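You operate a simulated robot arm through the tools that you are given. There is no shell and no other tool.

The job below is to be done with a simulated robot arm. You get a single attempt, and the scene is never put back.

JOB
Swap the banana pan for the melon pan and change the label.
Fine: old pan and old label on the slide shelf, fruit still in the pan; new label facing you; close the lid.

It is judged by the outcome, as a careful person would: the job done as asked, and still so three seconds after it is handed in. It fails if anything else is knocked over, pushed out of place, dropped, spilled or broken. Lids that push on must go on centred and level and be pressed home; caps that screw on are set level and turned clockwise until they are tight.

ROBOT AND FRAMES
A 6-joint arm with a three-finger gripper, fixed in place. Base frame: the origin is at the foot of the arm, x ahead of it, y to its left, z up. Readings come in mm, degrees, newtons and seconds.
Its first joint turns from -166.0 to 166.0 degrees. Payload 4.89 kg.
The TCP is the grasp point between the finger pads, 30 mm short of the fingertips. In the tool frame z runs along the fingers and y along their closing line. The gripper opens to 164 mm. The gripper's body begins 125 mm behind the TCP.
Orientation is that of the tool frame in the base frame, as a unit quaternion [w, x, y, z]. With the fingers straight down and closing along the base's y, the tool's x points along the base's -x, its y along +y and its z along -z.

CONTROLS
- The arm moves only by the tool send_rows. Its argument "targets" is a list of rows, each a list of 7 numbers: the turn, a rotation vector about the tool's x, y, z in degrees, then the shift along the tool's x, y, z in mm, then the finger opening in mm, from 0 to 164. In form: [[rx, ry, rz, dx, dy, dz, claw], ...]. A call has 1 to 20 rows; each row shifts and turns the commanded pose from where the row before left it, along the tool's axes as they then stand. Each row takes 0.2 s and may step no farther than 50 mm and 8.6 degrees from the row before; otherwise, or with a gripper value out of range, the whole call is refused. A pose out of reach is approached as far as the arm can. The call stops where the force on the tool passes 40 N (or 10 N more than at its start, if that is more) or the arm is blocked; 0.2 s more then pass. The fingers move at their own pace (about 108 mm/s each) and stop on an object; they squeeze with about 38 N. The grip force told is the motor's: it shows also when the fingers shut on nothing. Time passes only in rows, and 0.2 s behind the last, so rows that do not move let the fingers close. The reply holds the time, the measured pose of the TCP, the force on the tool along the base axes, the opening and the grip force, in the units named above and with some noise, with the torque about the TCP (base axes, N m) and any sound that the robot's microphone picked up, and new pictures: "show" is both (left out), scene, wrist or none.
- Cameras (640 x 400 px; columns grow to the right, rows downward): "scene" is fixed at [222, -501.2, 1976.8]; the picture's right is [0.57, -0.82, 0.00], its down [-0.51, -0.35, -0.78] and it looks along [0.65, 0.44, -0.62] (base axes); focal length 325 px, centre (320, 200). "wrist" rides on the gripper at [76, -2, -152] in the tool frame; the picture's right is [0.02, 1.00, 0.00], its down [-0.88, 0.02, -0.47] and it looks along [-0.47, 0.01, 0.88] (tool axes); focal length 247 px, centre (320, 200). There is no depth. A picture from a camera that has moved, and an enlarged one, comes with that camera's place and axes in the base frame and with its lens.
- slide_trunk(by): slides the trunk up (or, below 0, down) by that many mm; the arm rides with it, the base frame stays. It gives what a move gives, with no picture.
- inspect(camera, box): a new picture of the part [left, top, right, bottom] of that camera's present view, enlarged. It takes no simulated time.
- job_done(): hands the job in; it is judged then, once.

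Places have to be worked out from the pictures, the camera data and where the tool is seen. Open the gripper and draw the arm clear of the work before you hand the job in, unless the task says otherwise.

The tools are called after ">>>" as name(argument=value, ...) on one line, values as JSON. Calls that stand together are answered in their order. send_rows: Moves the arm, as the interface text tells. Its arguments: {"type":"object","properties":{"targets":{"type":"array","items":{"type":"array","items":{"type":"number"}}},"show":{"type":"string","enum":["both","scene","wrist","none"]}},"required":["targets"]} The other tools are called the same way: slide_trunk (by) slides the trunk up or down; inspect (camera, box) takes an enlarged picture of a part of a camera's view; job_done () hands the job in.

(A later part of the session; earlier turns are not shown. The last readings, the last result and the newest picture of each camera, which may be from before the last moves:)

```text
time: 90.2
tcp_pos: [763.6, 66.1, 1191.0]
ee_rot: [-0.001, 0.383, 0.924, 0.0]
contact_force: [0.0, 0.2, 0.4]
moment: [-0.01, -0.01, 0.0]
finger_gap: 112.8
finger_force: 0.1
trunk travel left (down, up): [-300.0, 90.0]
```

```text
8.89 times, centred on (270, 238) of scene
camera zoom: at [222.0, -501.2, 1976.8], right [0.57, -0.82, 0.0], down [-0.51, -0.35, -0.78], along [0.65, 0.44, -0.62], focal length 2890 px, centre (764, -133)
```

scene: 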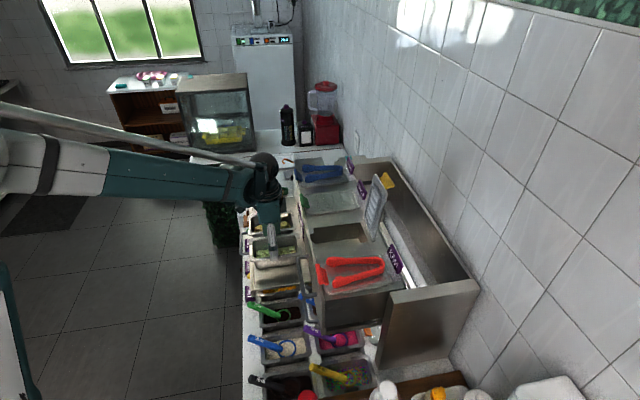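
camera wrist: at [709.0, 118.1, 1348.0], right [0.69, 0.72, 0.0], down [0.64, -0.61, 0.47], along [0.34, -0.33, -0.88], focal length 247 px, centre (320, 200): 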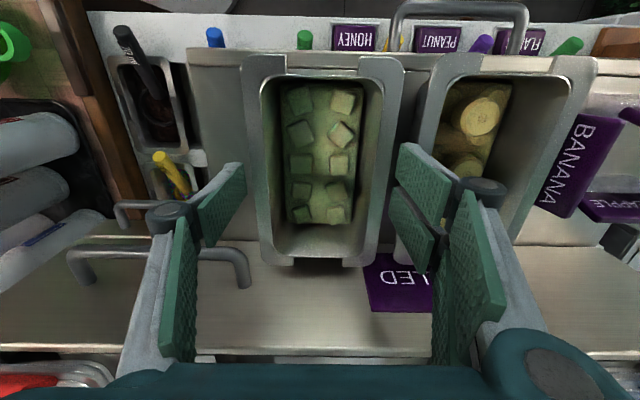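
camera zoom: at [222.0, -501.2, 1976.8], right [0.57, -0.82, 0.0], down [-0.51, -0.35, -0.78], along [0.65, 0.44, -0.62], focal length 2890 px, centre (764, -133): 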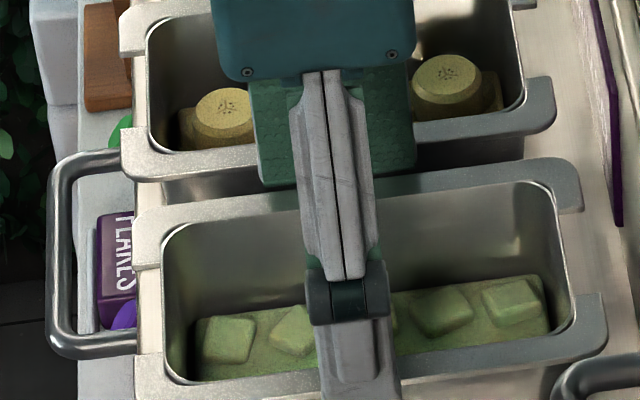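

No contact. I raise 0.8 mm so the tips will not reach below the flange, then close on the melon pan's flange.

>>> send_rows(targets=[[0, 0, 0, 0, 0, -0.8, 113], [0, 0, 0, 0, 0, 0, 108], [0, 0, 0, 0, 0, 0, 100], [0, 0, 0, 0, 0, 0, 100], [0, 0, 0, 0, 0, 0, 100]], show="none")

>>> send_rows(targets=[[0, 0, 0, 0, 0, -1.5, 100], [0, 0, 0, 0, 0, -1.5, 100], [0, 0, 0, 0, 0, -2, 100], [0, 0, 0, 0, 0, -3, 100], [0, 0, 0, 0, 0, 0, 100]], show="both")

>>> inspect(camera="scene", box=[240, 215, 300, 260])

>>> inspect(camera="wrist", box=[160, 40, 480, 240])

```text
time: 90.9
tcp_pos: [764.8, 66.3, 1191.3]
ee_rot: [-0.001, 0.382, 0.924, -0.001]
contact_force: [1.9, 1.7, 9.5]
moment: [0.03, 0.12, 0.03]
finger_gap: 104.0
finger_force: 3.7
trunk travel left (down, up): [-300.0, 90.0]
stopped in row 3: the force on the tool passed its limit at 52 N (the readings are from after the stop); the commanded pose is now the measured one
```

```text
time: 92.1
tcp_pos: [764.4, 65.9, 1199.6]
ee_rot: [-0.001, 0.383, 0.924, 0.0]
contact_force: [0.1, -0.8, 0.2]
moment: [0.0, -0.01, 0.0]
finger_gap: 100.3
finger_force: 0.1
trunk travel left (down, up): [-300.0, 90.0]
camera wrist: at [709.3, 120.0, 1351.7], right [0.69, 0.72, 0.0], down [0.64, -0.61, 0.47], along [0.34, -0.33, -0.88], focal length 247 px, centre (320, 200)
```

scene: 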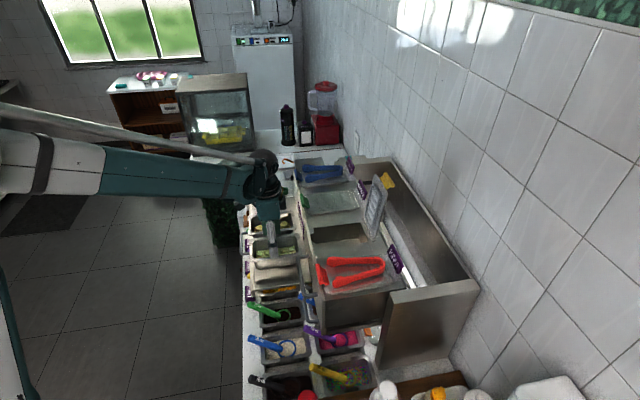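
wrist: 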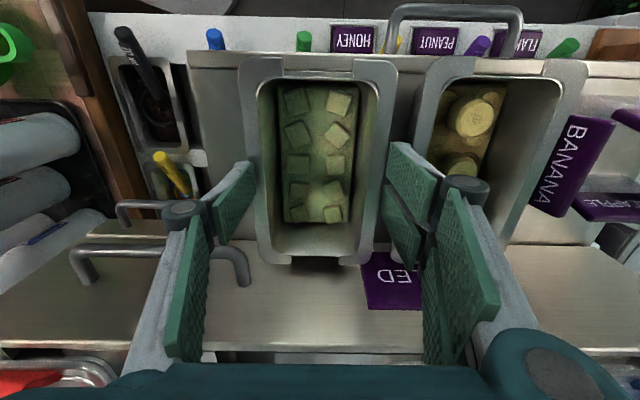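

```text
8.89 times, centred on (270, 238) of scene
camera zoom: at [222.0, -501.2, 1976.8], right [0.57, -0.82, 0.0], down [-0.51, -0.35, -0.78], along [0.65, 0.44, -0.62], focal length 2890 px, centre (764, -133)
```

zoom: 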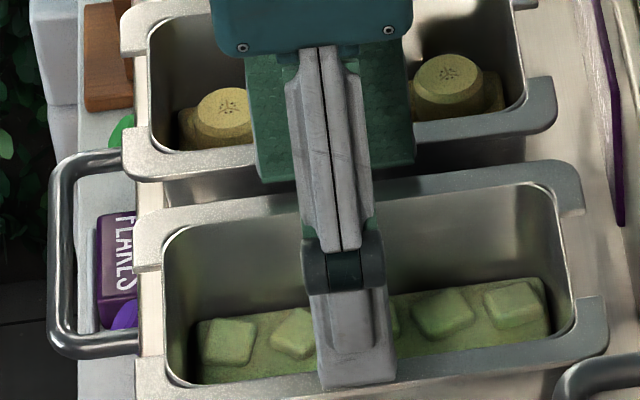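

```text
2.00 times, centred on (320, 140) of wrist
camera zoom: at [709.3, 120.0, 1351.7], right [0.69, 0.72, 0.0], down [0.64, -0.61, 0.47], along [0.34, -0.33, -0.88], focal length 494 px, centre (320, 320)
```

zoom: 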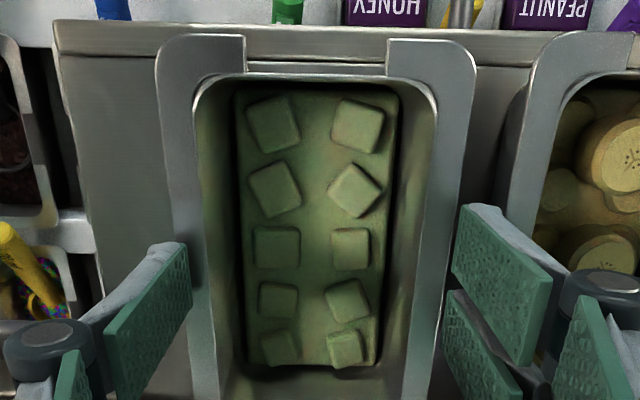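

The fingertips rode onto the flange top (slightly too high), pressing briefly without harm; the pan still stands in place. I reopen, go about 3 mm lower than that, and close again.

>>> send_rows(targets=[[0, 0, 0, 0, 0, 0, 113], [0, 0, 0, 0, 0, 0, 113], [0, 0, 0, 0, 0, 6, 113], [0, 0, 0, 0, 0, 3, 113], [0, 0, 0, 0, 0, 2.5, 113], [0, 0, 0, 0, 0, 0, 113]], show="both")

>>> inspect(camera="wrist", box=[160, 40, 480, 240])

>>> inspect(camera="scene", box=[240, 220, 300, 265])

```text
time: 93.5
tcp_pos: [764.4, 66.8, 1188.7]
ee_rot: [-0.001, 0.383, 0.924, 0.0]
contact_force: [-0.5, -0.3, 0.0]
moment: [-0.03, -0.01, 0.0]
finger_gap: 113.4
finger_force: 0.8
trunk travel left (down, up): [-300.0, 90.0]
camera wrist: at [709.2, 119.7, 1340.5], right [0.69, 0.72, 0.0], down [0.64, -0.61, 0.47], along [0.34, -0.33, -0.88], focal length 247 px, centre (320, 200)
```

scene: 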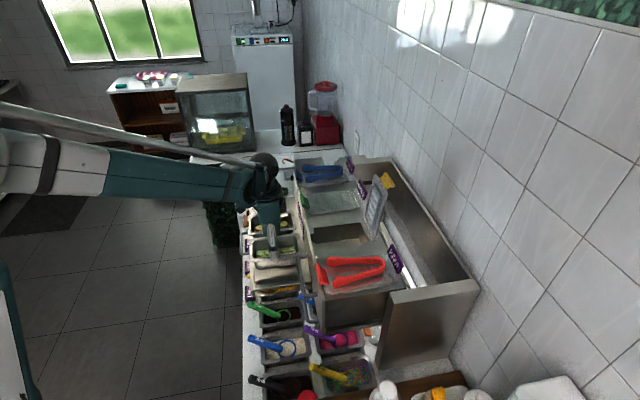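
wrist: 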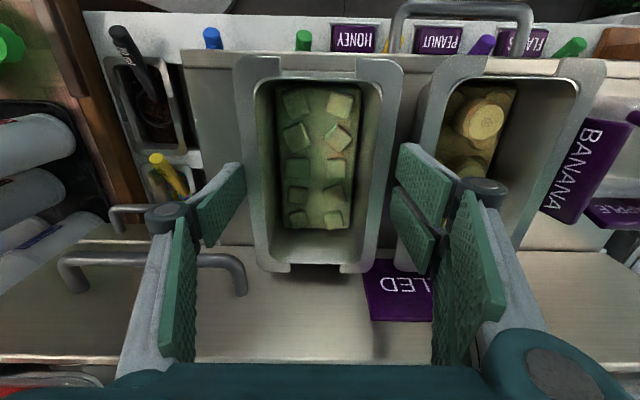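

```text
2.00 times, centred on (320, 140) of wrist
camera zoom: at [709.2, 119.7, 1340.5], right [0.69, 0.72, 0.0], down [0.64, -0.61, 0.47], along [0.34, -0.33, -0.88], focal length 494 px, centre (320, 320)
```

zoom: 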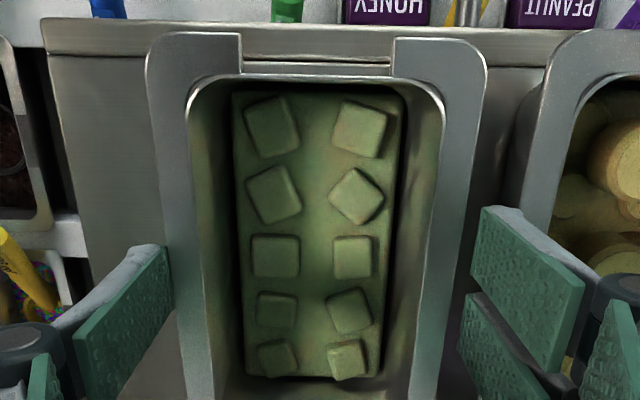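

```text
8.89 times, centred on (270, 242) of scene
camera zoom: at [222.0, -501.2, 1976.8], right [0.57, -0.82, 0.0], down [-0.51, -0.35, -0.78], along [0.65, 0.44, -0.62], focal length 2890 px, centre (764, -178)
```

zoom: 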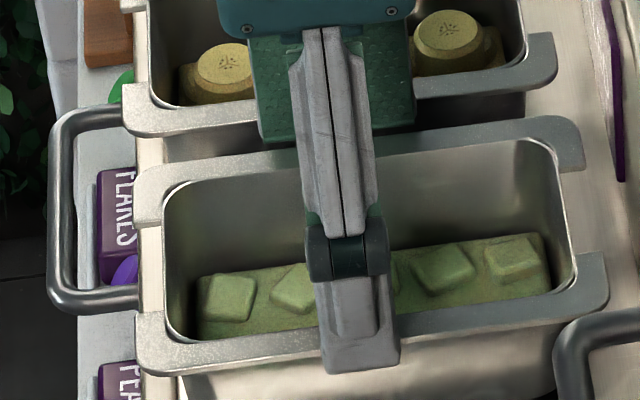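

The pan sits about 2 mm further back and 1.5 mm to the left relative to the fingers than the banana pan did; I correct that and close.

>>> send_rows(targets=[[0, 0, 0, -2, -1.5, 0, 113], [0, 0, 0, 0, 0, 0, 113], [0, 0, 0, 0, 0, 0, 110], [0, 0, 0, 0, 0, 0, 106], [0, 0, 0, 0, 0, 0, 100], [0, 0, 0, 0, 0, 0, 100]], show="both")

>>> inspect(camera="wrist", box=[160, 40, 480, 240])

>>> inspect(camera="scene", box=[240, 220, 300, 265])

```text
time: 94.9
tcp_pos: [764.6, 63.5, 1188.2]
ee_rot: [-0.001, 0.383, 0.924, 0.0]
contact_force: [-0.6, -0.6, 1.4]
moment: [-0.04, 0.01, -0.03]
finger_gap: 107.9
finger_force: 38.2
trunk travel left (down, up): [-300.0, 90.0]
camera wrist: at [709.7, 117.5, 1340.7], right [0.69, 0.72, 0.0], down [0.64, -0.61, 0.47], along [0.34, -0.33, -0.88], focal length 247 px, centre (320, 200)
```

scene: 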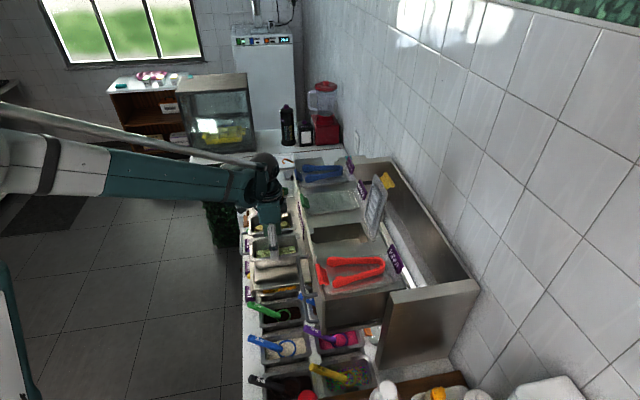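
wrist: 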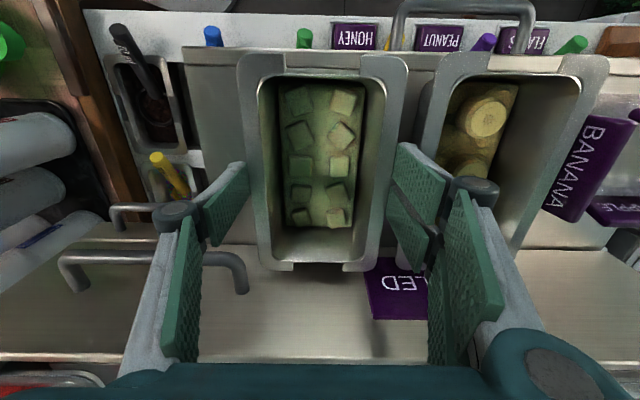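

```text
2.00 times, centred on (320, 140) of wrist
camera zoom: at [709.7, 117.5, 1340.7], right [0.69, 0.72, 0.0], down [0.64, -0.61, 0.47], along [0.34, -0.33, -0.88], focal length 494 px, centre (320, 320)
```

zoom: 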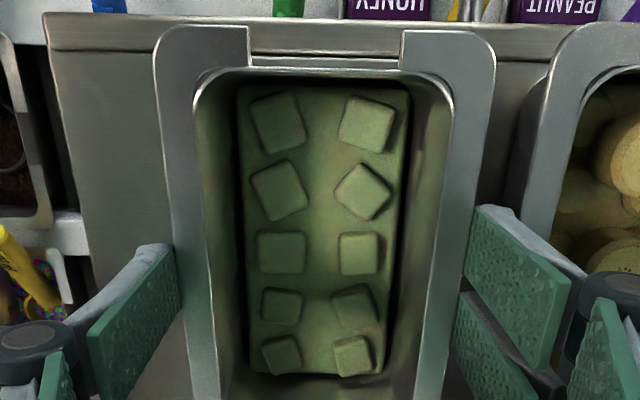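

```text
8.89 times, centred on (270, 242) of scene
camera zoom: at [222.0, -501.2, 1976.8], right [0.57, -0.82, 0.0], down [-0.51, -0.35, -0.78], along [0.65, 0.44, -0.62], focal length 2890 px, centre (764, -178)
```

zoom: 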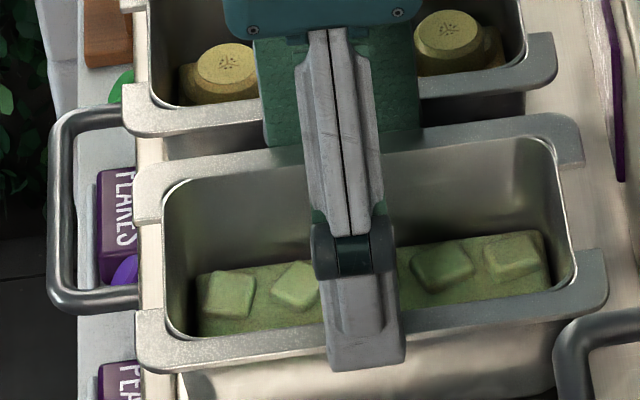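

Gripped with the same relation as before (107.9 mm, 38 N). Test lift of 8 mm first.

>>> send_rows(targets=[[0, 0, 0, 0, 0, -2, 100], [0, 0, 0, 0, 0, -2, 100], [0, 0, 0, 0, 0, -4, 100], [0, 0, 0, 0, 0, 0, 100]], show="scene")

>>> inspect(camera="scene", box=[240, 215, 300, 265])

```text
time: 95.9
tcp_pos: [765.4, 63.8, 1196.4]
ee_rot: [-0.001, 0.383, 0.924, -0.001]
contact_force: [0.0, -0.3, -5.2]
moment: [-0.01, 0.03, 0.02]
finger_gap: 108.0
finger_force: 37.9
trunk travel left (down, up): [-300.0, 90.0]
```

scene: 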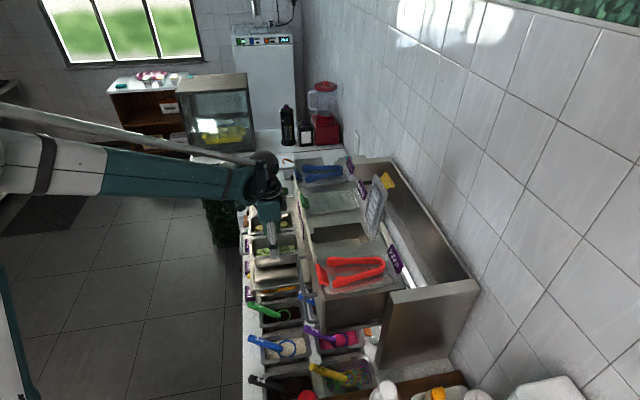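

```text
8.00 times, centred on (270, 240) of scene
camera zoom: at [222.0, -501.2, 1976.8], right [0.57, -0.82, 0.0], down [-0.51, -0.35, -0.78], along [0.65, 0.44, -0.62], focal length 2601 px, centre (720, -120)
```

zoom: 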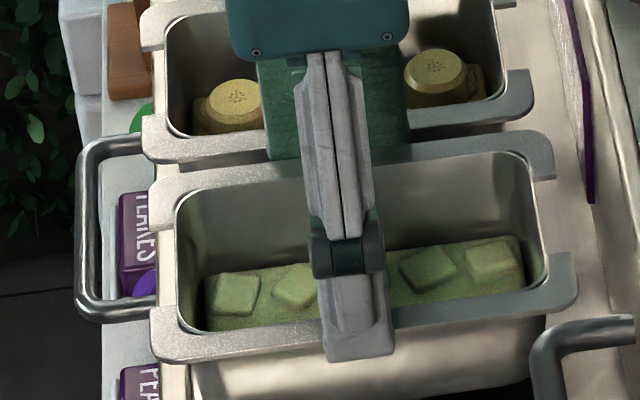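

The melon pan is up and level (≈5 N). I lift to a safe height and carry it over the open well.

>>> send_rows(targets=[[0, 0, 0, 0, 0, -12, 100], [0, 0, 0, 0, 0, -25, 100], [0, 0, 0, 0, 0, -35, 100], [0, 0, 0, 0, 0, -40, 100], [0, 0, 0, 0, 0, -40, 100], [0, 0, 0, 0, 0, -40, 100], [0, 0, 0, 0, 0, -35, 100], [0, 0, 0, 0, 0, -12, 100], [0, 0, 0, -12, -3, 0, 100], [0, 0, 0, -23, -6, 0, 100], [0, 0, 0, -25, -7, 0, 100], [0, 0, 0, -25, -7, 0, 100], [0, 0, 0, -25, -7, 0, 100], [0, 0, 0, -25, -7, 0, 100], [0, 0, 0, -25, -7, 0, 100], [0, 0, 0, -25, -7, 0, 100], [0, 0, 0, -17, -4, 0, 100], [0, 0, 0, -8.5, -1, 0, 100], [0, 0, 0, 0, 0, 0, 100]], show="both")

>>> inspect(camera="scene", box=[290, 160, 400, 260])

>>> inspect(camera="wrist", box=[160, 40, 480, 240])

```text
time: 99.9
tcp_pos: [874.5, -126.2, 1434.8]
ee_rot: [-0.001, 0.382, 0.924, -0.001]
contact_force: [0.2, 0.1, -3.3]
moment: [0.03, 0.0, 0.05]
finger_gap: 107.7
finger_force: 37.8
trunk travel left (down, up): [-300.0, 90.0]
camera wrist: at [819.8, -72.4, 1587.0], right [0.69, 0.72, 0.0], down [0.64, -0.61, 0.47], along [0.34, -0.33, -0.88], focal length 247 px, centre (320, 200)
```

scene: 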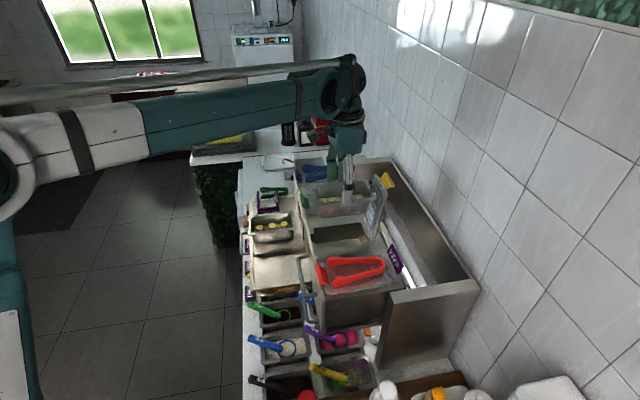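
wrist: 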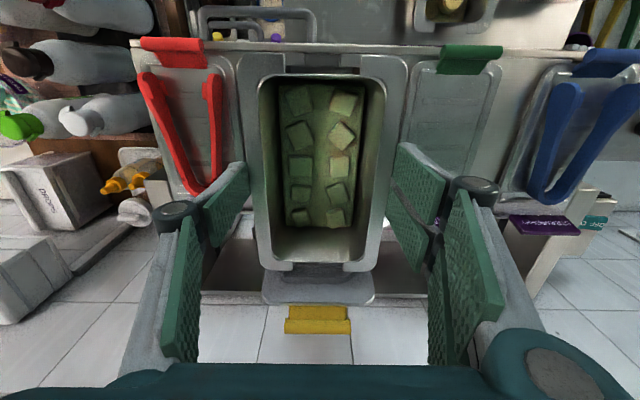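

```text
4.00 times, centred on (345, 210) of scene
camera zoom: at [222.0, -501.2, 1976.8], right [0.57, -0.82, 0.0], down [-0.51, -0.35, -0.78], along [0.65, 0.44, -0.62], focal length 1300 px, centre (220, 160)
```

zoom: 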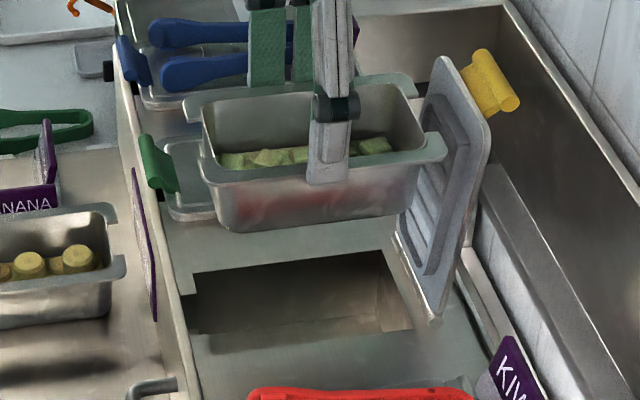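

```text
2.00 times, centred on (320, 140) of wrist
camera zoom: at [819.8, -72.4, 1587.0], right [0.69, 0.72, 0.0], down [0.64, -0.61, 0.47], along [0.34, -0.33, -0.88], focal length 494 px, centre (320, 320)
```

zoom: 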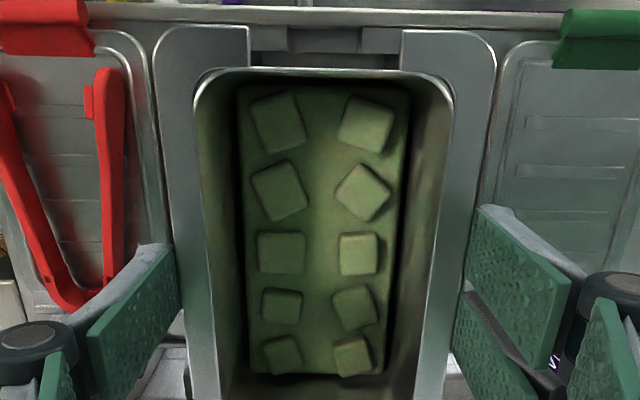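

Let me compare unit position with the moment the banana pan was lifted, then descend.

>>> inspect(camera="scene", box=[220, 230, 420, 355])

>>> send_rows(targets=[[0, 0, 0, 0, 0, 25, 100], [0, 0, 0, 0, 0, 30, 100], [0, 0, 0, 0, 0, 25, 100], [0, 0, 0, 0, 0, 10, 100], [0, 0, 0, 0, 0, 0, 100]], show="both")

>>> inspect(camera="scene", box=[290, 180, 390, 260])

>>> inspect(camera="wrist", box=[160, 30, 480, 230])

```text
3.20 times, centred on (320, 292) of scene
camera zoom: at [222.0, -501.2, 1976.8], right [0.57, -0.82, 0.0], down [-0.51, -0.35, -0.78], along [0.65, 0.44, -0.62], focal length 1040 px, centre (320, -96)
```

zoom: 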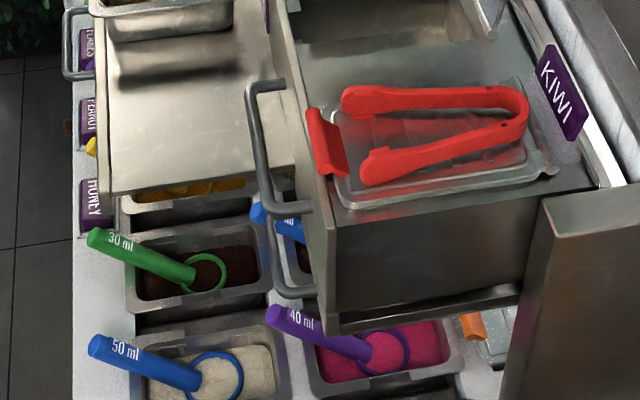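

```text
time: 101.1
tcp_pos: [875.5, -124.9, 1345.1]
ee_rot: [-0.001, 0.382, 0.924, -0.001]
contact_force: [-0.5, 0.2, -4.3]
moment: [-0.01, 0.0, 0.03]
finger_gap: 107.6
finger_force: 38.4
trunk travel left (down, up): [-300.0, 90.0]
camera wrist: at [819.5, -70.4, 1496.9], right [0.69, 0.72, 0.0], down [0.64, -0.61, 0.47], along [0.34, -0.33, -0.88], focal length 247 px, centre (320, 200)
```

scene: 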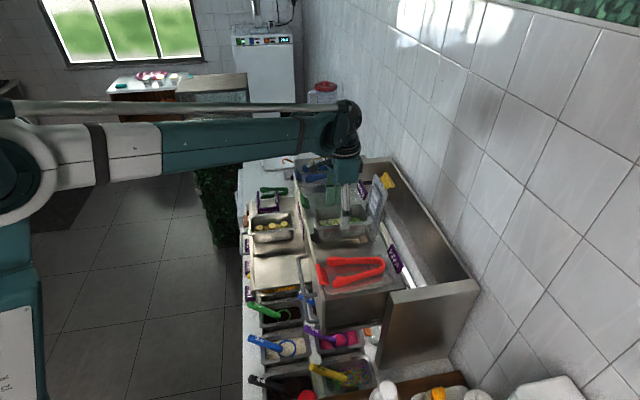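
wrist: 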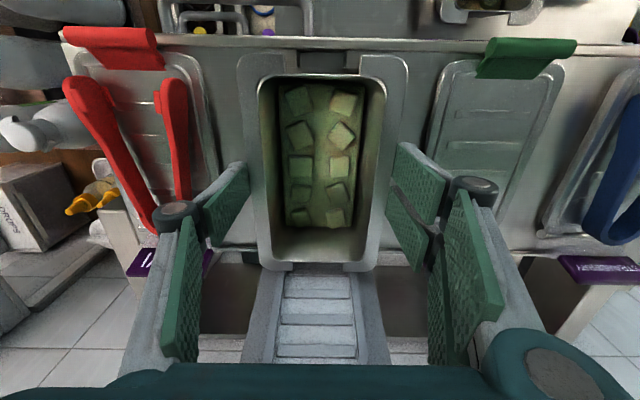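

```text
5.00 times, centred on (340, 220) of scene
camera zoom: at [222.0, -501.2, 1976.8], right [0.57, -0.82, 0.0], down [-0.51, -0.35, -0.78], along [0.65, 0.44, -0.62], focal length 1625 px, centre (220, 100)
```

zoom: 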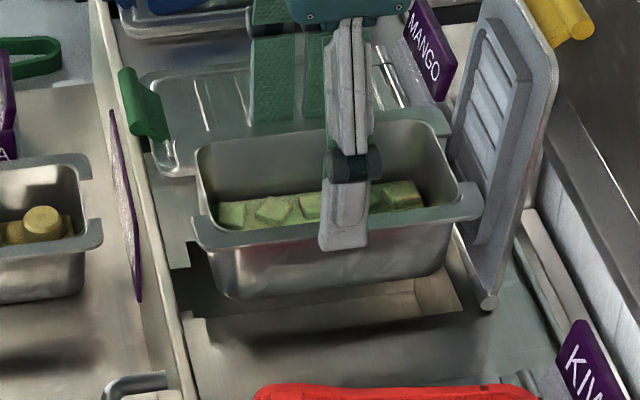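

```text
2.00 times, centred on (320, 130) of wrist
camera zoom: at [819.5, -70.4, 1496.9], right [0.69, 0.72, 0.0], down [0.64, -0.61, 0.47], along [0.34, -0.33, -0.88], focal length 494 px, centre (320, 340)
```

zoom: 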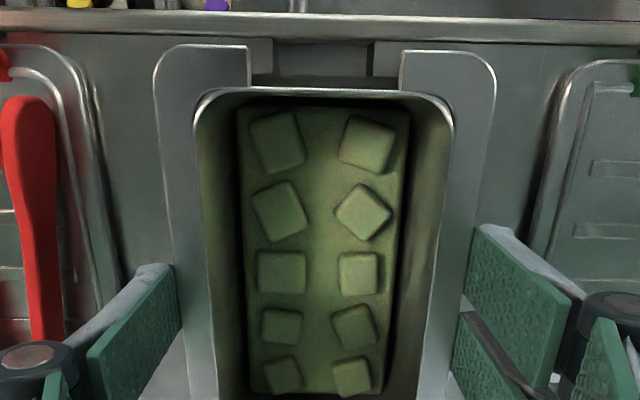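

The pan lines up with the well's front cutout. I lower until its bottom is just entering the well and check forces.

>>> send_rows(targets=[[0, 0, 0, 0, 0, 10, 100], [0, 0, 0, 0, 0, 8, 100], [0, 0, 0, 0, 0, 6, 100], [0, 0, 0, 0, 0, 4, 100], [0, 0, 0, 0, 0, 0, 100]], show="both")

>>> inspect(camera="scene", box=[300, 200, 380, 260])

>>> inspect(camera="wrist", box=[160, 30, 480, 230])

```text
time: 102.3
tcp_pos: [874.0, -125.8, 1316.8]
ee_rot: [-0.002, 0.382, 0.924, 0.0]
contact_force: [-0.3, -0.3, -3.1]
moment: [-0.04, 0.01, -0.03]
finger_gap: 107.9
finger_force: 38.1
trunk travel left (down, up): [-300.0, 90.0]
camera wrist: at [819.3, -70.4, 1469.0], right [0.69, 0.72, 0.0], down [0.64, -0.61, 0.47], along [0.34, -0.33, -0.88], focal length 247 px, centre (320, 200)
```

scene: 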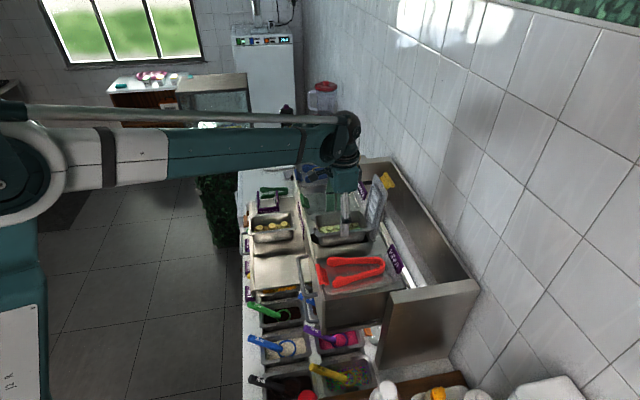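
wrist: 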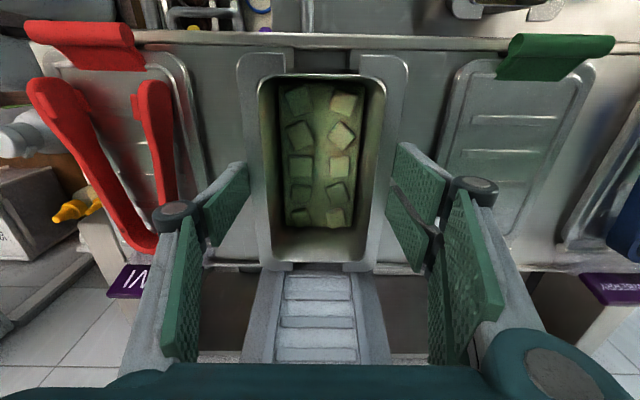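

```text
6.67 times, centred on (340, 230) of scene
camera zoom: at [222.0, -501.2, 1976.8], right [0.57, -0.82, 0.0], down [-0.51, -0.35, -0.78], along [0.65, 0.44, -0.62], focal length 2167 px, centre (187, 0)
```

zoom: 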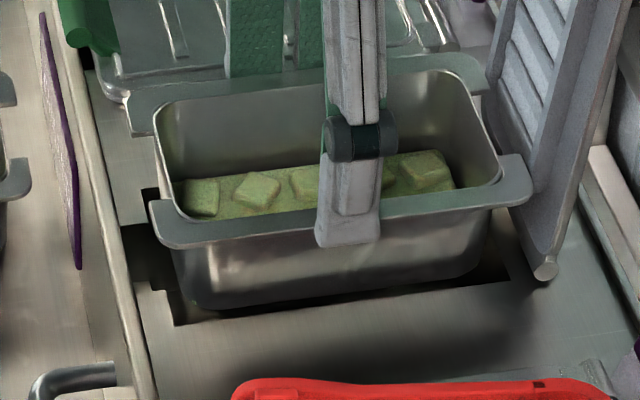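

```text
2.00 times, centred on (320, 130) of wrist
camera zoom: at [819.3, -70.4, 1469.0], right [0.69, 0.72, 0.0], down [0.64, -0.61, 0.47], along [0.34, -0.33, -0.88], focal length 494 px, centre (320, 340)
```

zoom: 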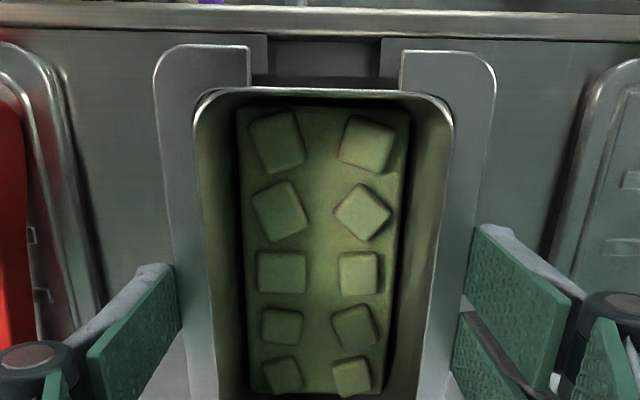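

The pan bottom is inside the well opening with margin all around. I continue down in moderate steps.

>>> send_rows(targets=[[0, 0, 0, 0, 0, 6, 100], [0, 0, 0, 0, 0, 8, 100], [0, 0, 0, 0, 0, 8, 100], [0, 0, 0, 0, 0, 8, 100], [0, 0, 0, 0, 0, 6, 100], [0, 0, 0, 0, 0, 0, 100]], show="both")

>>> inspect(camera="scene", box=[300, 200, 380, 260])

>>> inspect(camera="wrist", box=[160, 30, 480, 230])

```text
time: 103.7
tcp_pos: [874.9, -124.9, 1279.1]
ee_rot: [-0.002, 0.382, 0.924, 0.0]
contact_force: [-0.6, 1.0, -3.6]
moment: [-0.01, 0.01, 0.0]
finger_gap: 107.8
finger_force: 38.1
trunk travel left (down, up): [-300.0, 90.0]
camera wrist: at [819.8, -70.5, 1432.3], right [0.69, 0.72, 0.0], down [0.64, -0.61, 0.47], along [0.34, -0.33, -0.88], focal length 247 px, centre (320, 200)
```

scene: 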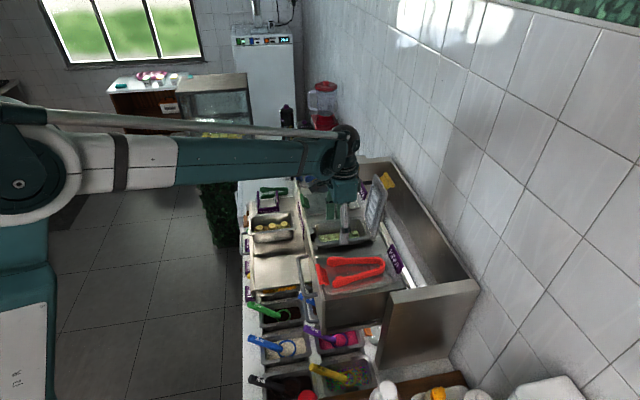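
wrist: 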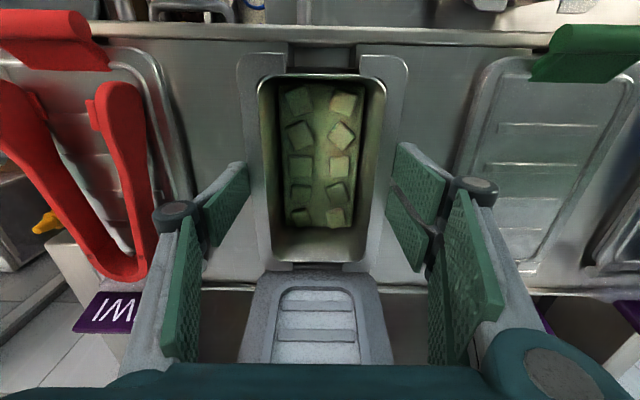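

```text
6.67 times, centred on (340, 230) of scene
camera zoom: at [222.0, -501.2, 1976.8], right [0.57, -0.82, 0.0], down [-0.51, -0.35, -0.78], along [0.65, 0.44, -0.62], focal length 2167 px, centre (187, 0)
```

zoom: 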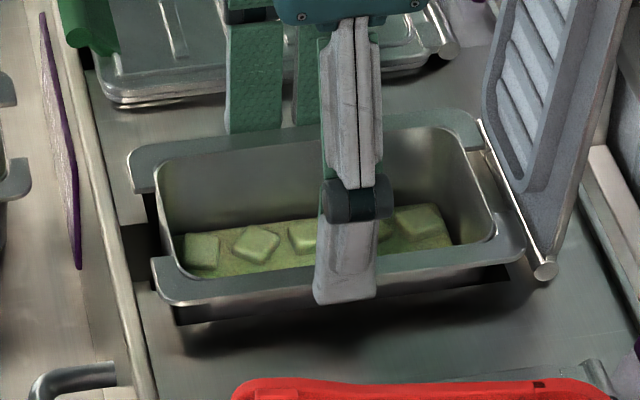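

```text
2.00 times, centred on (320, 130) of wrist
camera zoom: at [819.8, -70.5, 1432.3], right [0.69, 0.72, 0.0], down [0.64, -0.61, 0.47], along [0.34, -0.33, -0.88], focal length 494 px, centre (320, 340)
```

zoom: 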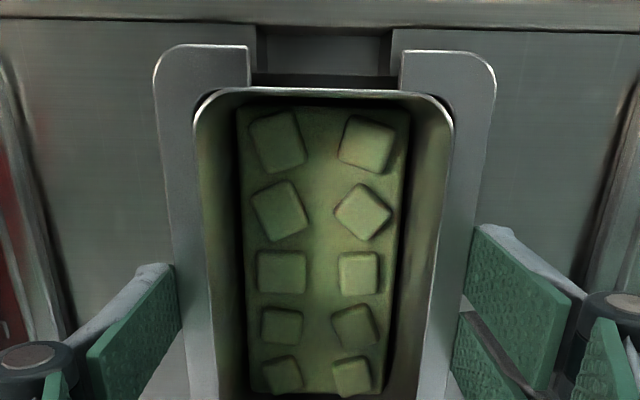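

Free of contact, about 16 mm to go. I lower 11 mm, then step gently to seat it.

>>> send_rows(targets=[[0, 0, 0, 0, 0, 5, 100], [0, 0, 0, 0, 0, 4, 100], [0, 0, 0, 0, 0, 3, 100], [0, 0, 0, 0, 0, 0, 100]], show="none")

>>> send_rows(targets=[[0, 0, 0, 0, 0, 1, 100], [0, 0, 0, 0, 0, 1, 100], [0, 0, 0, 0, 0, 0, 100]], show="none")

>>> send_rows(targets=[[0, 0, 0, 0, 0, 1, 100], [0, 0, 0, 0, 0, 0, 100]], show="scene")

>>> inspect(camera="scene", box=[300, 205, 380, 260])

```text
time: 104.7
tcp_pos: [873.7, -123.6, 1267.9]
ee_rot: [-0.002, 0.383, 0.924, -0.001]
contact_force: [0.5, 0.3, -3.4]
moment: [0.02, 0.01, -0.02]
finger_gap: 107.6
finger_force: 37.8
trunk travel left (down, up): [-300.0, 90.0]
```

```text
time: 105.5
tcp_pos: [874.8, -125.6, 1265.6]
ee_rot: [-0.001, 0.383, 0.924, 0.0]
contact_force: [0.5, 0.6, -3.5]
moment: [0.02, 0.0, 0.02]
finger_gap: 107.7
finger_force: 37.8
trunk travel left (down, up): [-300.0, 90.0]
```

```text
time: 106.1
tcp_pos: [874.8, -125.4, 1265.2]
ee_rot: [-0.001, 0.383, 0.924, 0.0]
contact_force: [-0.8, -0.6, -3.6]
moment: [0.0, 0.0, 0.03]
finger_gap: 107.9
finger_force: 38.3
trunk travel left (down, up): [-300.0, 90.0]
```

scene: 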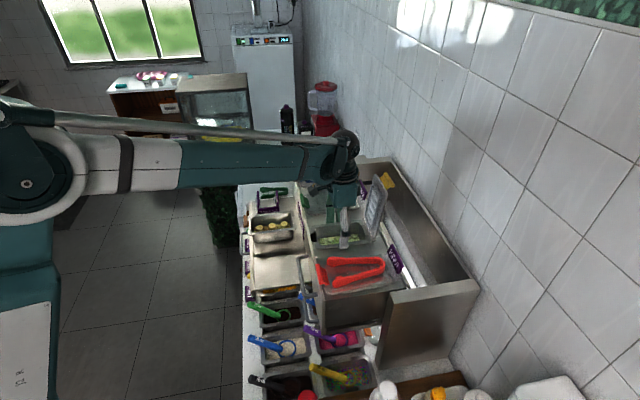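

```text
7.27 times, centred on (340, 232) of scene
camera zoom: at [222.0, -501.2, 1976.8], right [0.57, -0.82, 0.0], down [-0.51, -0.35, -0.78], along [0.65, 0.44, -0.62], focal length 2364 px, centre (174, -36)
```

zoom: 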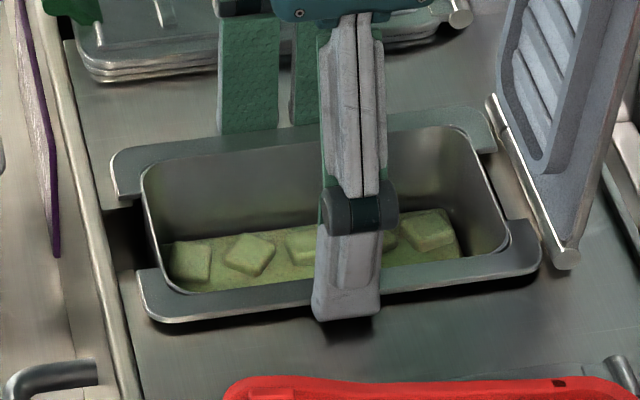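

>>> send_rows(targets=[[0, 0, 0, 0, 0, 1, 100], [0, 0, 0, 0, 0, 0, 100]], show="none")

>>> send_rows(targets=[[0, 0, 0, 0, 0, 1, 100], [0, 0, 0, 0, 0, 0, 100]], show="none")

>>> send_rows(targets=[[0, 0, 0, 0, 0, 0.7, 100], [0, 0, 0, 0, 0, 0, 100]], show="none")

```text
time: 106.7
tcp_pos: [873.9, -124.6, 1264.6]
ee_rot: [-0.001, 0.382, 0.924, -0.001]
contact_force: [0.2, 0.0, -3.0]
moment: [0.02, 0.0, 0.01]
finger_gap: 107.6
finger_force: 37.9
trunk travel left (down, up): [-300.0, 90.0]
```

```text
time: 107.3
tcp_pos: [874.8, -124.2, 1263.3]
ee_rot: [-0.001, 0.382, 0.924, -0.001]
contact_force: [-0.3, 0.1, -3.9]
moment: [-0.03, 0.05, -0.03]
finger_gap: 107.8
finger_force: 37.9
trunk travel left (down, up): [-300.0, 90.0]
```

```text
time: 107.9
tcp_pos: [873.8, -124.5, 1261.9]
ee_rot: [0.0, 0.383, 0.924, -0.001]
contact_force: [-0.2, 0.1, -2.8]
moment: [0.0, 0.05, -0.01]
finger_gap: 107.9
finger_force: 38.0
trunk travel left (down, up): [-300.0, 90.0]
```

>>> send_rows(targets=[[0, 0, 0, 0, 0, 0.7, 100], [0, 0, 0, 0, 0, 0, 100]], show="none")

>>> send_rows(targets=[[0, 0, 0, 0, 0, 0.7, 100], [0, 0, 0, 0, 0, 0, 100]], show="scene")

>>> inspect(camera="scene", box=[300, 205, 380, 260])

```text
time: 108.5
tcp_pos: [875.2, -125.2, 1262.0]
ee_rot: [-0.001, 0.382, 0.924, 0.0]
contact_force: [0.6, 0.0, -1.9]
moment: [0.07, -0.05, 0.02]
finger_gap: 107.7
finger_force: 37.9
trunk travel left (down, up): [-300.0, 90.0]
```

```text
time: 109.1
tcp_pos: [874.1, -124.7, 1261.9]
ee_rot: [0.0, 0.382, 0.924, -0.001]
contact_force: [2.3, -1.6, 7.4]
moment: [0.4, -0.4, -0.12]
finger_gap: 107.6
finger_force: 38.2
trunk travel left (down, up): [-300.0, 90.0]
```

scene: 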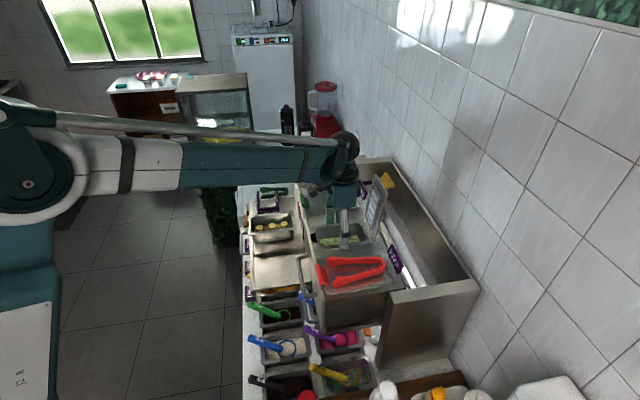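

```text
7.27 times, centred on (340, 232) of scene
camera zoom: at [222.0, -501.2, 1976.8], right [0.57, -0.82, 0.0], down [-0.51, -0.35, -0.78], along [0.65, 0.44, -0.62], focal length 2364 px, centre (174, -36)
```

zoom: 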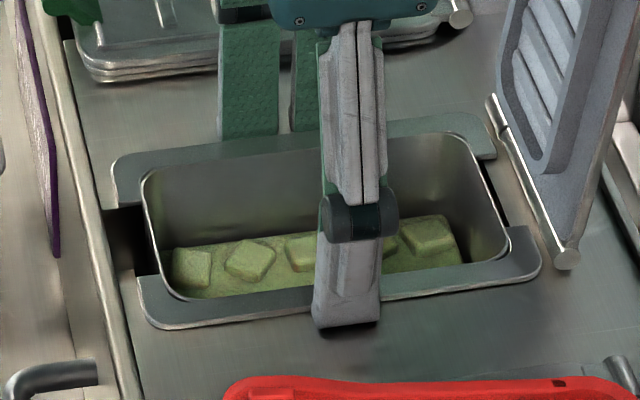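

Seated (light contact, same position as the banana pan had). I open the fingers and rise.

>>> send_rows(targets=[[0, 0, 0, 0, 0, 0, 104], [0, 0, 0, 0, 0, 0, 110], [0, 0, 0, 0, 0, 0, 116], [0, 0, 0, 0, 0, -2, 120], [0, 0, 0, 0, 0, 0, 120]], show="both")

>>> inspect(camera="scene", box=[300, 205, 380, 260])

>>> inspect(camera="wrist", box=[160, 30, 480, 230])

```text
time: 110.3
tcp_pos: [874.3, -125.4, 1263.2]
ee_rot: [-0.002, 0.383, 0.924, -0.001]
contact_force: [-0.7, 0.6, -0.7]
moment: [0.01, -0.04, 0.02]
finger_gap: 120.2
finger_force: 0.0
trunk travel left (down, up): [-300.0, 90.0]
camera wrist: at [819.3, -71.2, 1415.7], right [0.69, 0.72, 0.0], down [0.64, -0.61, 0.47], along [0.34, -0.33, -0.88], focal length 247 px, centre (320, 200)
```

scene: 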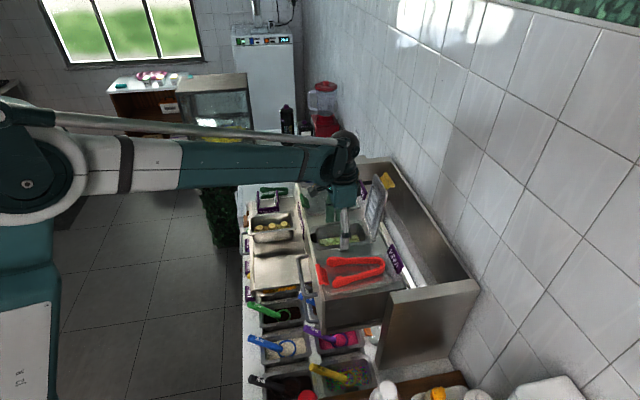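
wrist: 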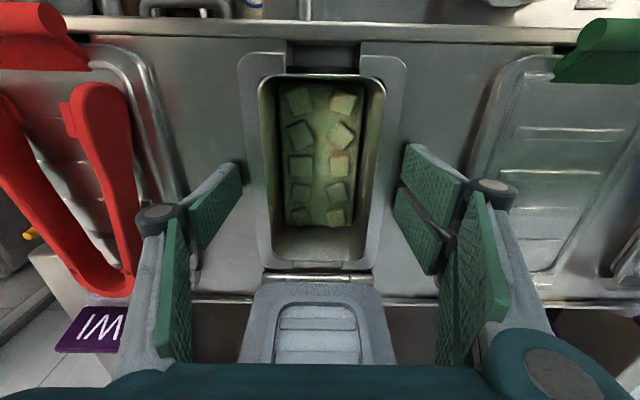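

```text
7.27 times, centred on (340, 232) of scene
camera zoom: at [222.0, -501.2, 1976.8], right [0.57, -0.82, 0.0], down [-0.51, -0.35, -0.78], along [0.65, 0.44, -0.62], focal length 2364 px, centre (174, -36)
```

zoom: 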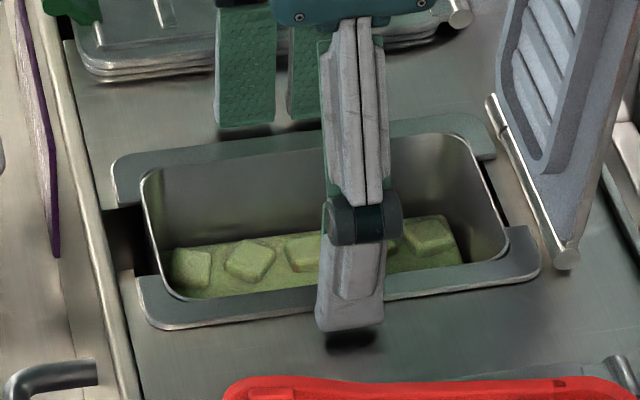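

```text
2.00 times, centred on (320, 130) of wrist
camera zoom: at [819.3, -71.2, 1415.7], right [0.69, 0.72, 0.0], down [0.64, -0.61, 0.47], along [0.34, -0.33, -0.88], focal length 494 px, centre (320, 340)
```

zoom: 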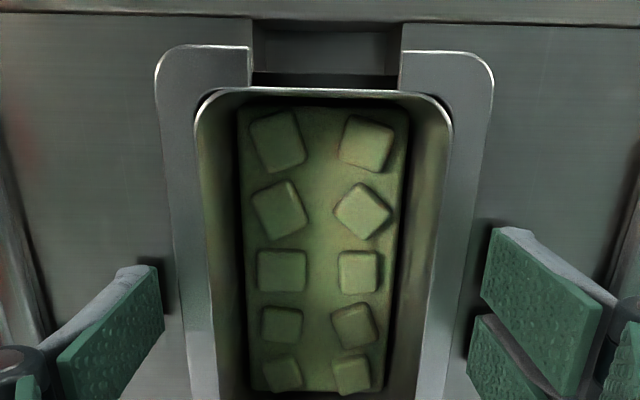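

The melon pan is seated in the banana well. Next is the lid: I plan to hold it by its two side edges (fingers straddling its width) and swing it down under control. First I rise and move over near the open lid.

>>> send_rows(targets=[[0, 0, 0, 0, 0, -8, 128], [0, 0, 0, 0, 0, -25, 130], [0, 0, 0, 0, 0, -40, 130], [0, 0, 0, 0, 0, -45, 130], [0, 0, 0, 0, 0, -45, 130], [0, 0, 0, -20, 0, 0, 130], [0, 0, 0, -30, 0, 0, 130], [0, 0, 0, -30, 0, 0, 130], [0, 0, 0, -20, 0, 0, 130], [0, 0, 0, 0, 0, 0, 130]], show="both")

>>> inspect(camera="scene", box=[310, 150, 410, 250])

>>> inspect(camera="wrist", box=[160, 100, 480, 300])

```text
time: 112.5
tcp_pos: [947.0, -195.8, 1426.3]
ee_rot: [-0.002, 0.383, 0.924, 0.0]
contact_force: [0.4, -0.3, 0.0]
moment: [0.06, 0.1, 0.02]
finger_gap: 129.9
finger_force: 0.1
trunk travel left (down, up): [-300.0, 90.0]
camera wrist: at [891.7, -143.1, 1578.3], right [0.69, 0.72, 0.0], down [0.64, -0.61, 0.47], along [0.34, -0.33, -0.88], focal length 247 px, centre (320, 200)
```

scene: 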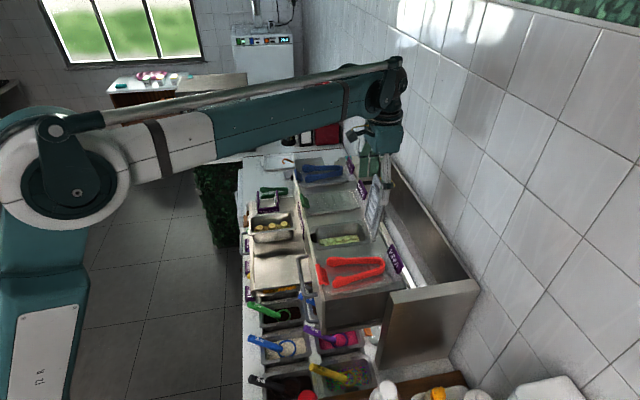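
wrist: 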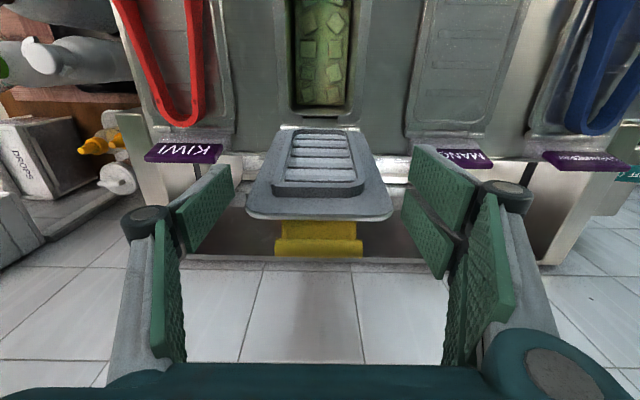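

```text
4.00 times, centred on (360, 200) of scene
camera zoom: at [222.0, -501.2, 1976.8], right [0.57, -0.82, 0.0], down [-0.51, -0.35, -0.78], along [0.65, 0.44, -0.62], focal length 1300 px, centre (160, 200)
```

zoom: 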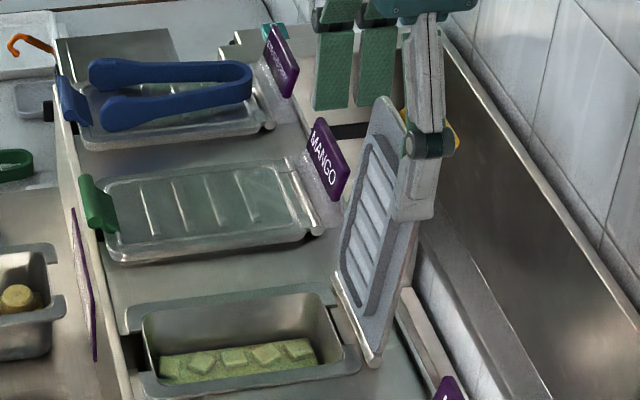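

```text
2.00 times, centred on (320, 200) of wrist
camera zoom: at [891.7, -143.1, 1578.3], right [0.69, 0.72, 0.0], down [0.64, -0.61, 0.47], along [0.34, -0.33, -0.88], focal length 494 px, centre (320, 200)
```

zoom: 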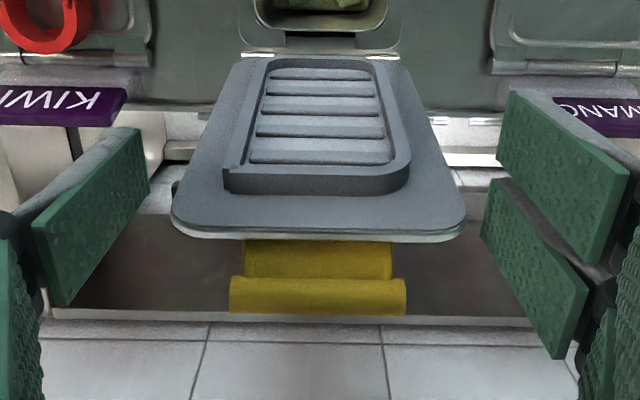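

The lid stands at about 96° and is about 103 mm wide, centred on U≈530. I lower the fingers beside its edges to grip it about 125 mm out from the hinge.

>>> send_rows(targets=[[0, 0, 0, -8, -0.5, 0, 128], [0, 0, 0, 0, 0, 20, 124], [0, 0, 0, 0, 0, 23, 122], [0, 0, 0, 0, 0, 0, 122]], show="both")

>>> inspect(camera="scene", box=[310, 150, 410, 250])

>>> inspect(camera="wrist", box=[160, 100, 480, 300])

```text
time: 113.5
tcp_pos: [951.7, -202.8, 1383.7]
ee_rot: [-0.001, 0.383, 0.924, -0.001]
contact_force: [0.4, -0.4, -0.1]
moment: [-0.04, 0.02, -0.03]
finger_gap: 122.1
finger_force: 0.0
trunk travel left (down, up): [-300.0, 90.0]
camera wrist: at [896.0, -148.5, 1535.0], right [0.69, 0.72, 0.0], down [0.64, -0.61, 0.47], along [0.34, -0.33, -0.88], focal length 247 px, centre (320, 200)
```

scene: 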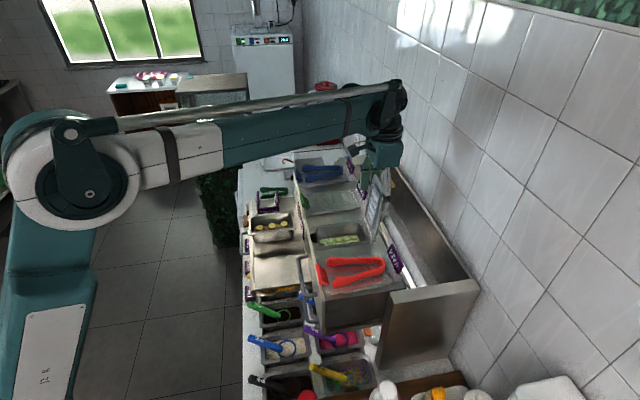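
wrist: 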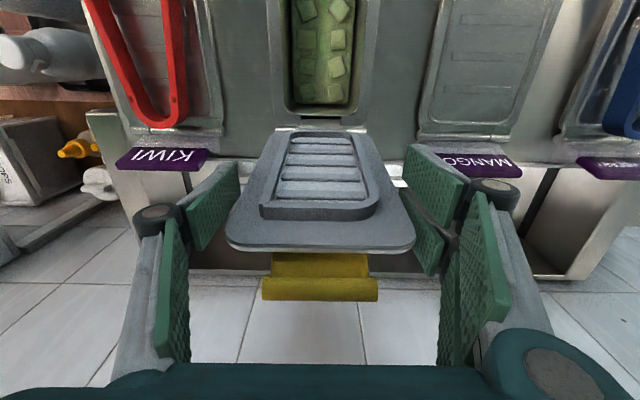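

```text
4.00 times, centred on (360, 200) of scene
camera zoom: at [222.0, -501.2, 1976.8], right [0.57, -0.82, 0.0], down [-0.51, -0.35, -0.78], along [0.65, 0.44, -0.62], focal length 1300 px, centre (160, 200)
```

zoom: 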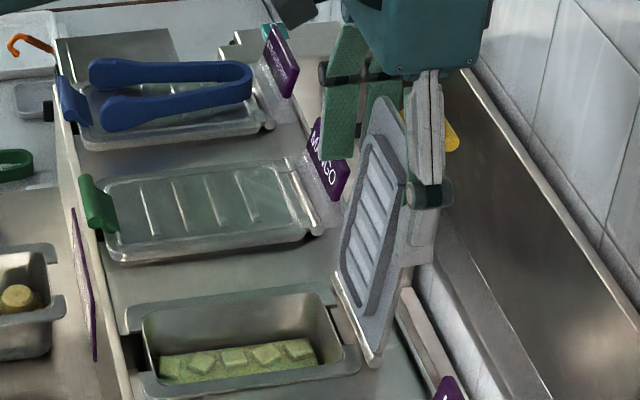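

```text
2.00 times, centred on (320, 200) of wrist
camera zoom: at [896.0, -148.5, 1535.0], right [0.69, 0.72, 0.0], down [0.64, -0.61, 0.47], along [0.34, -0.33, -0.88], focal length 494 px, centre (320, 200)
```

zoom: 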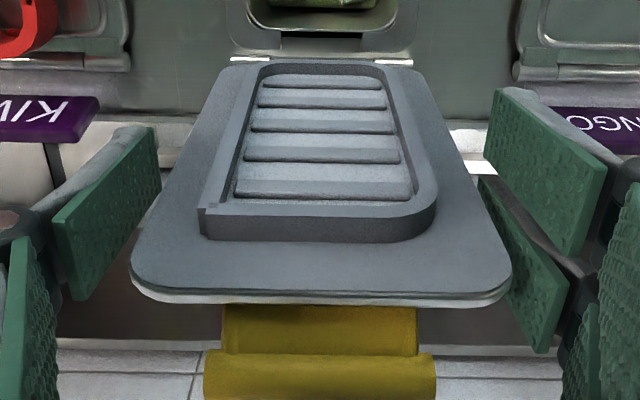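

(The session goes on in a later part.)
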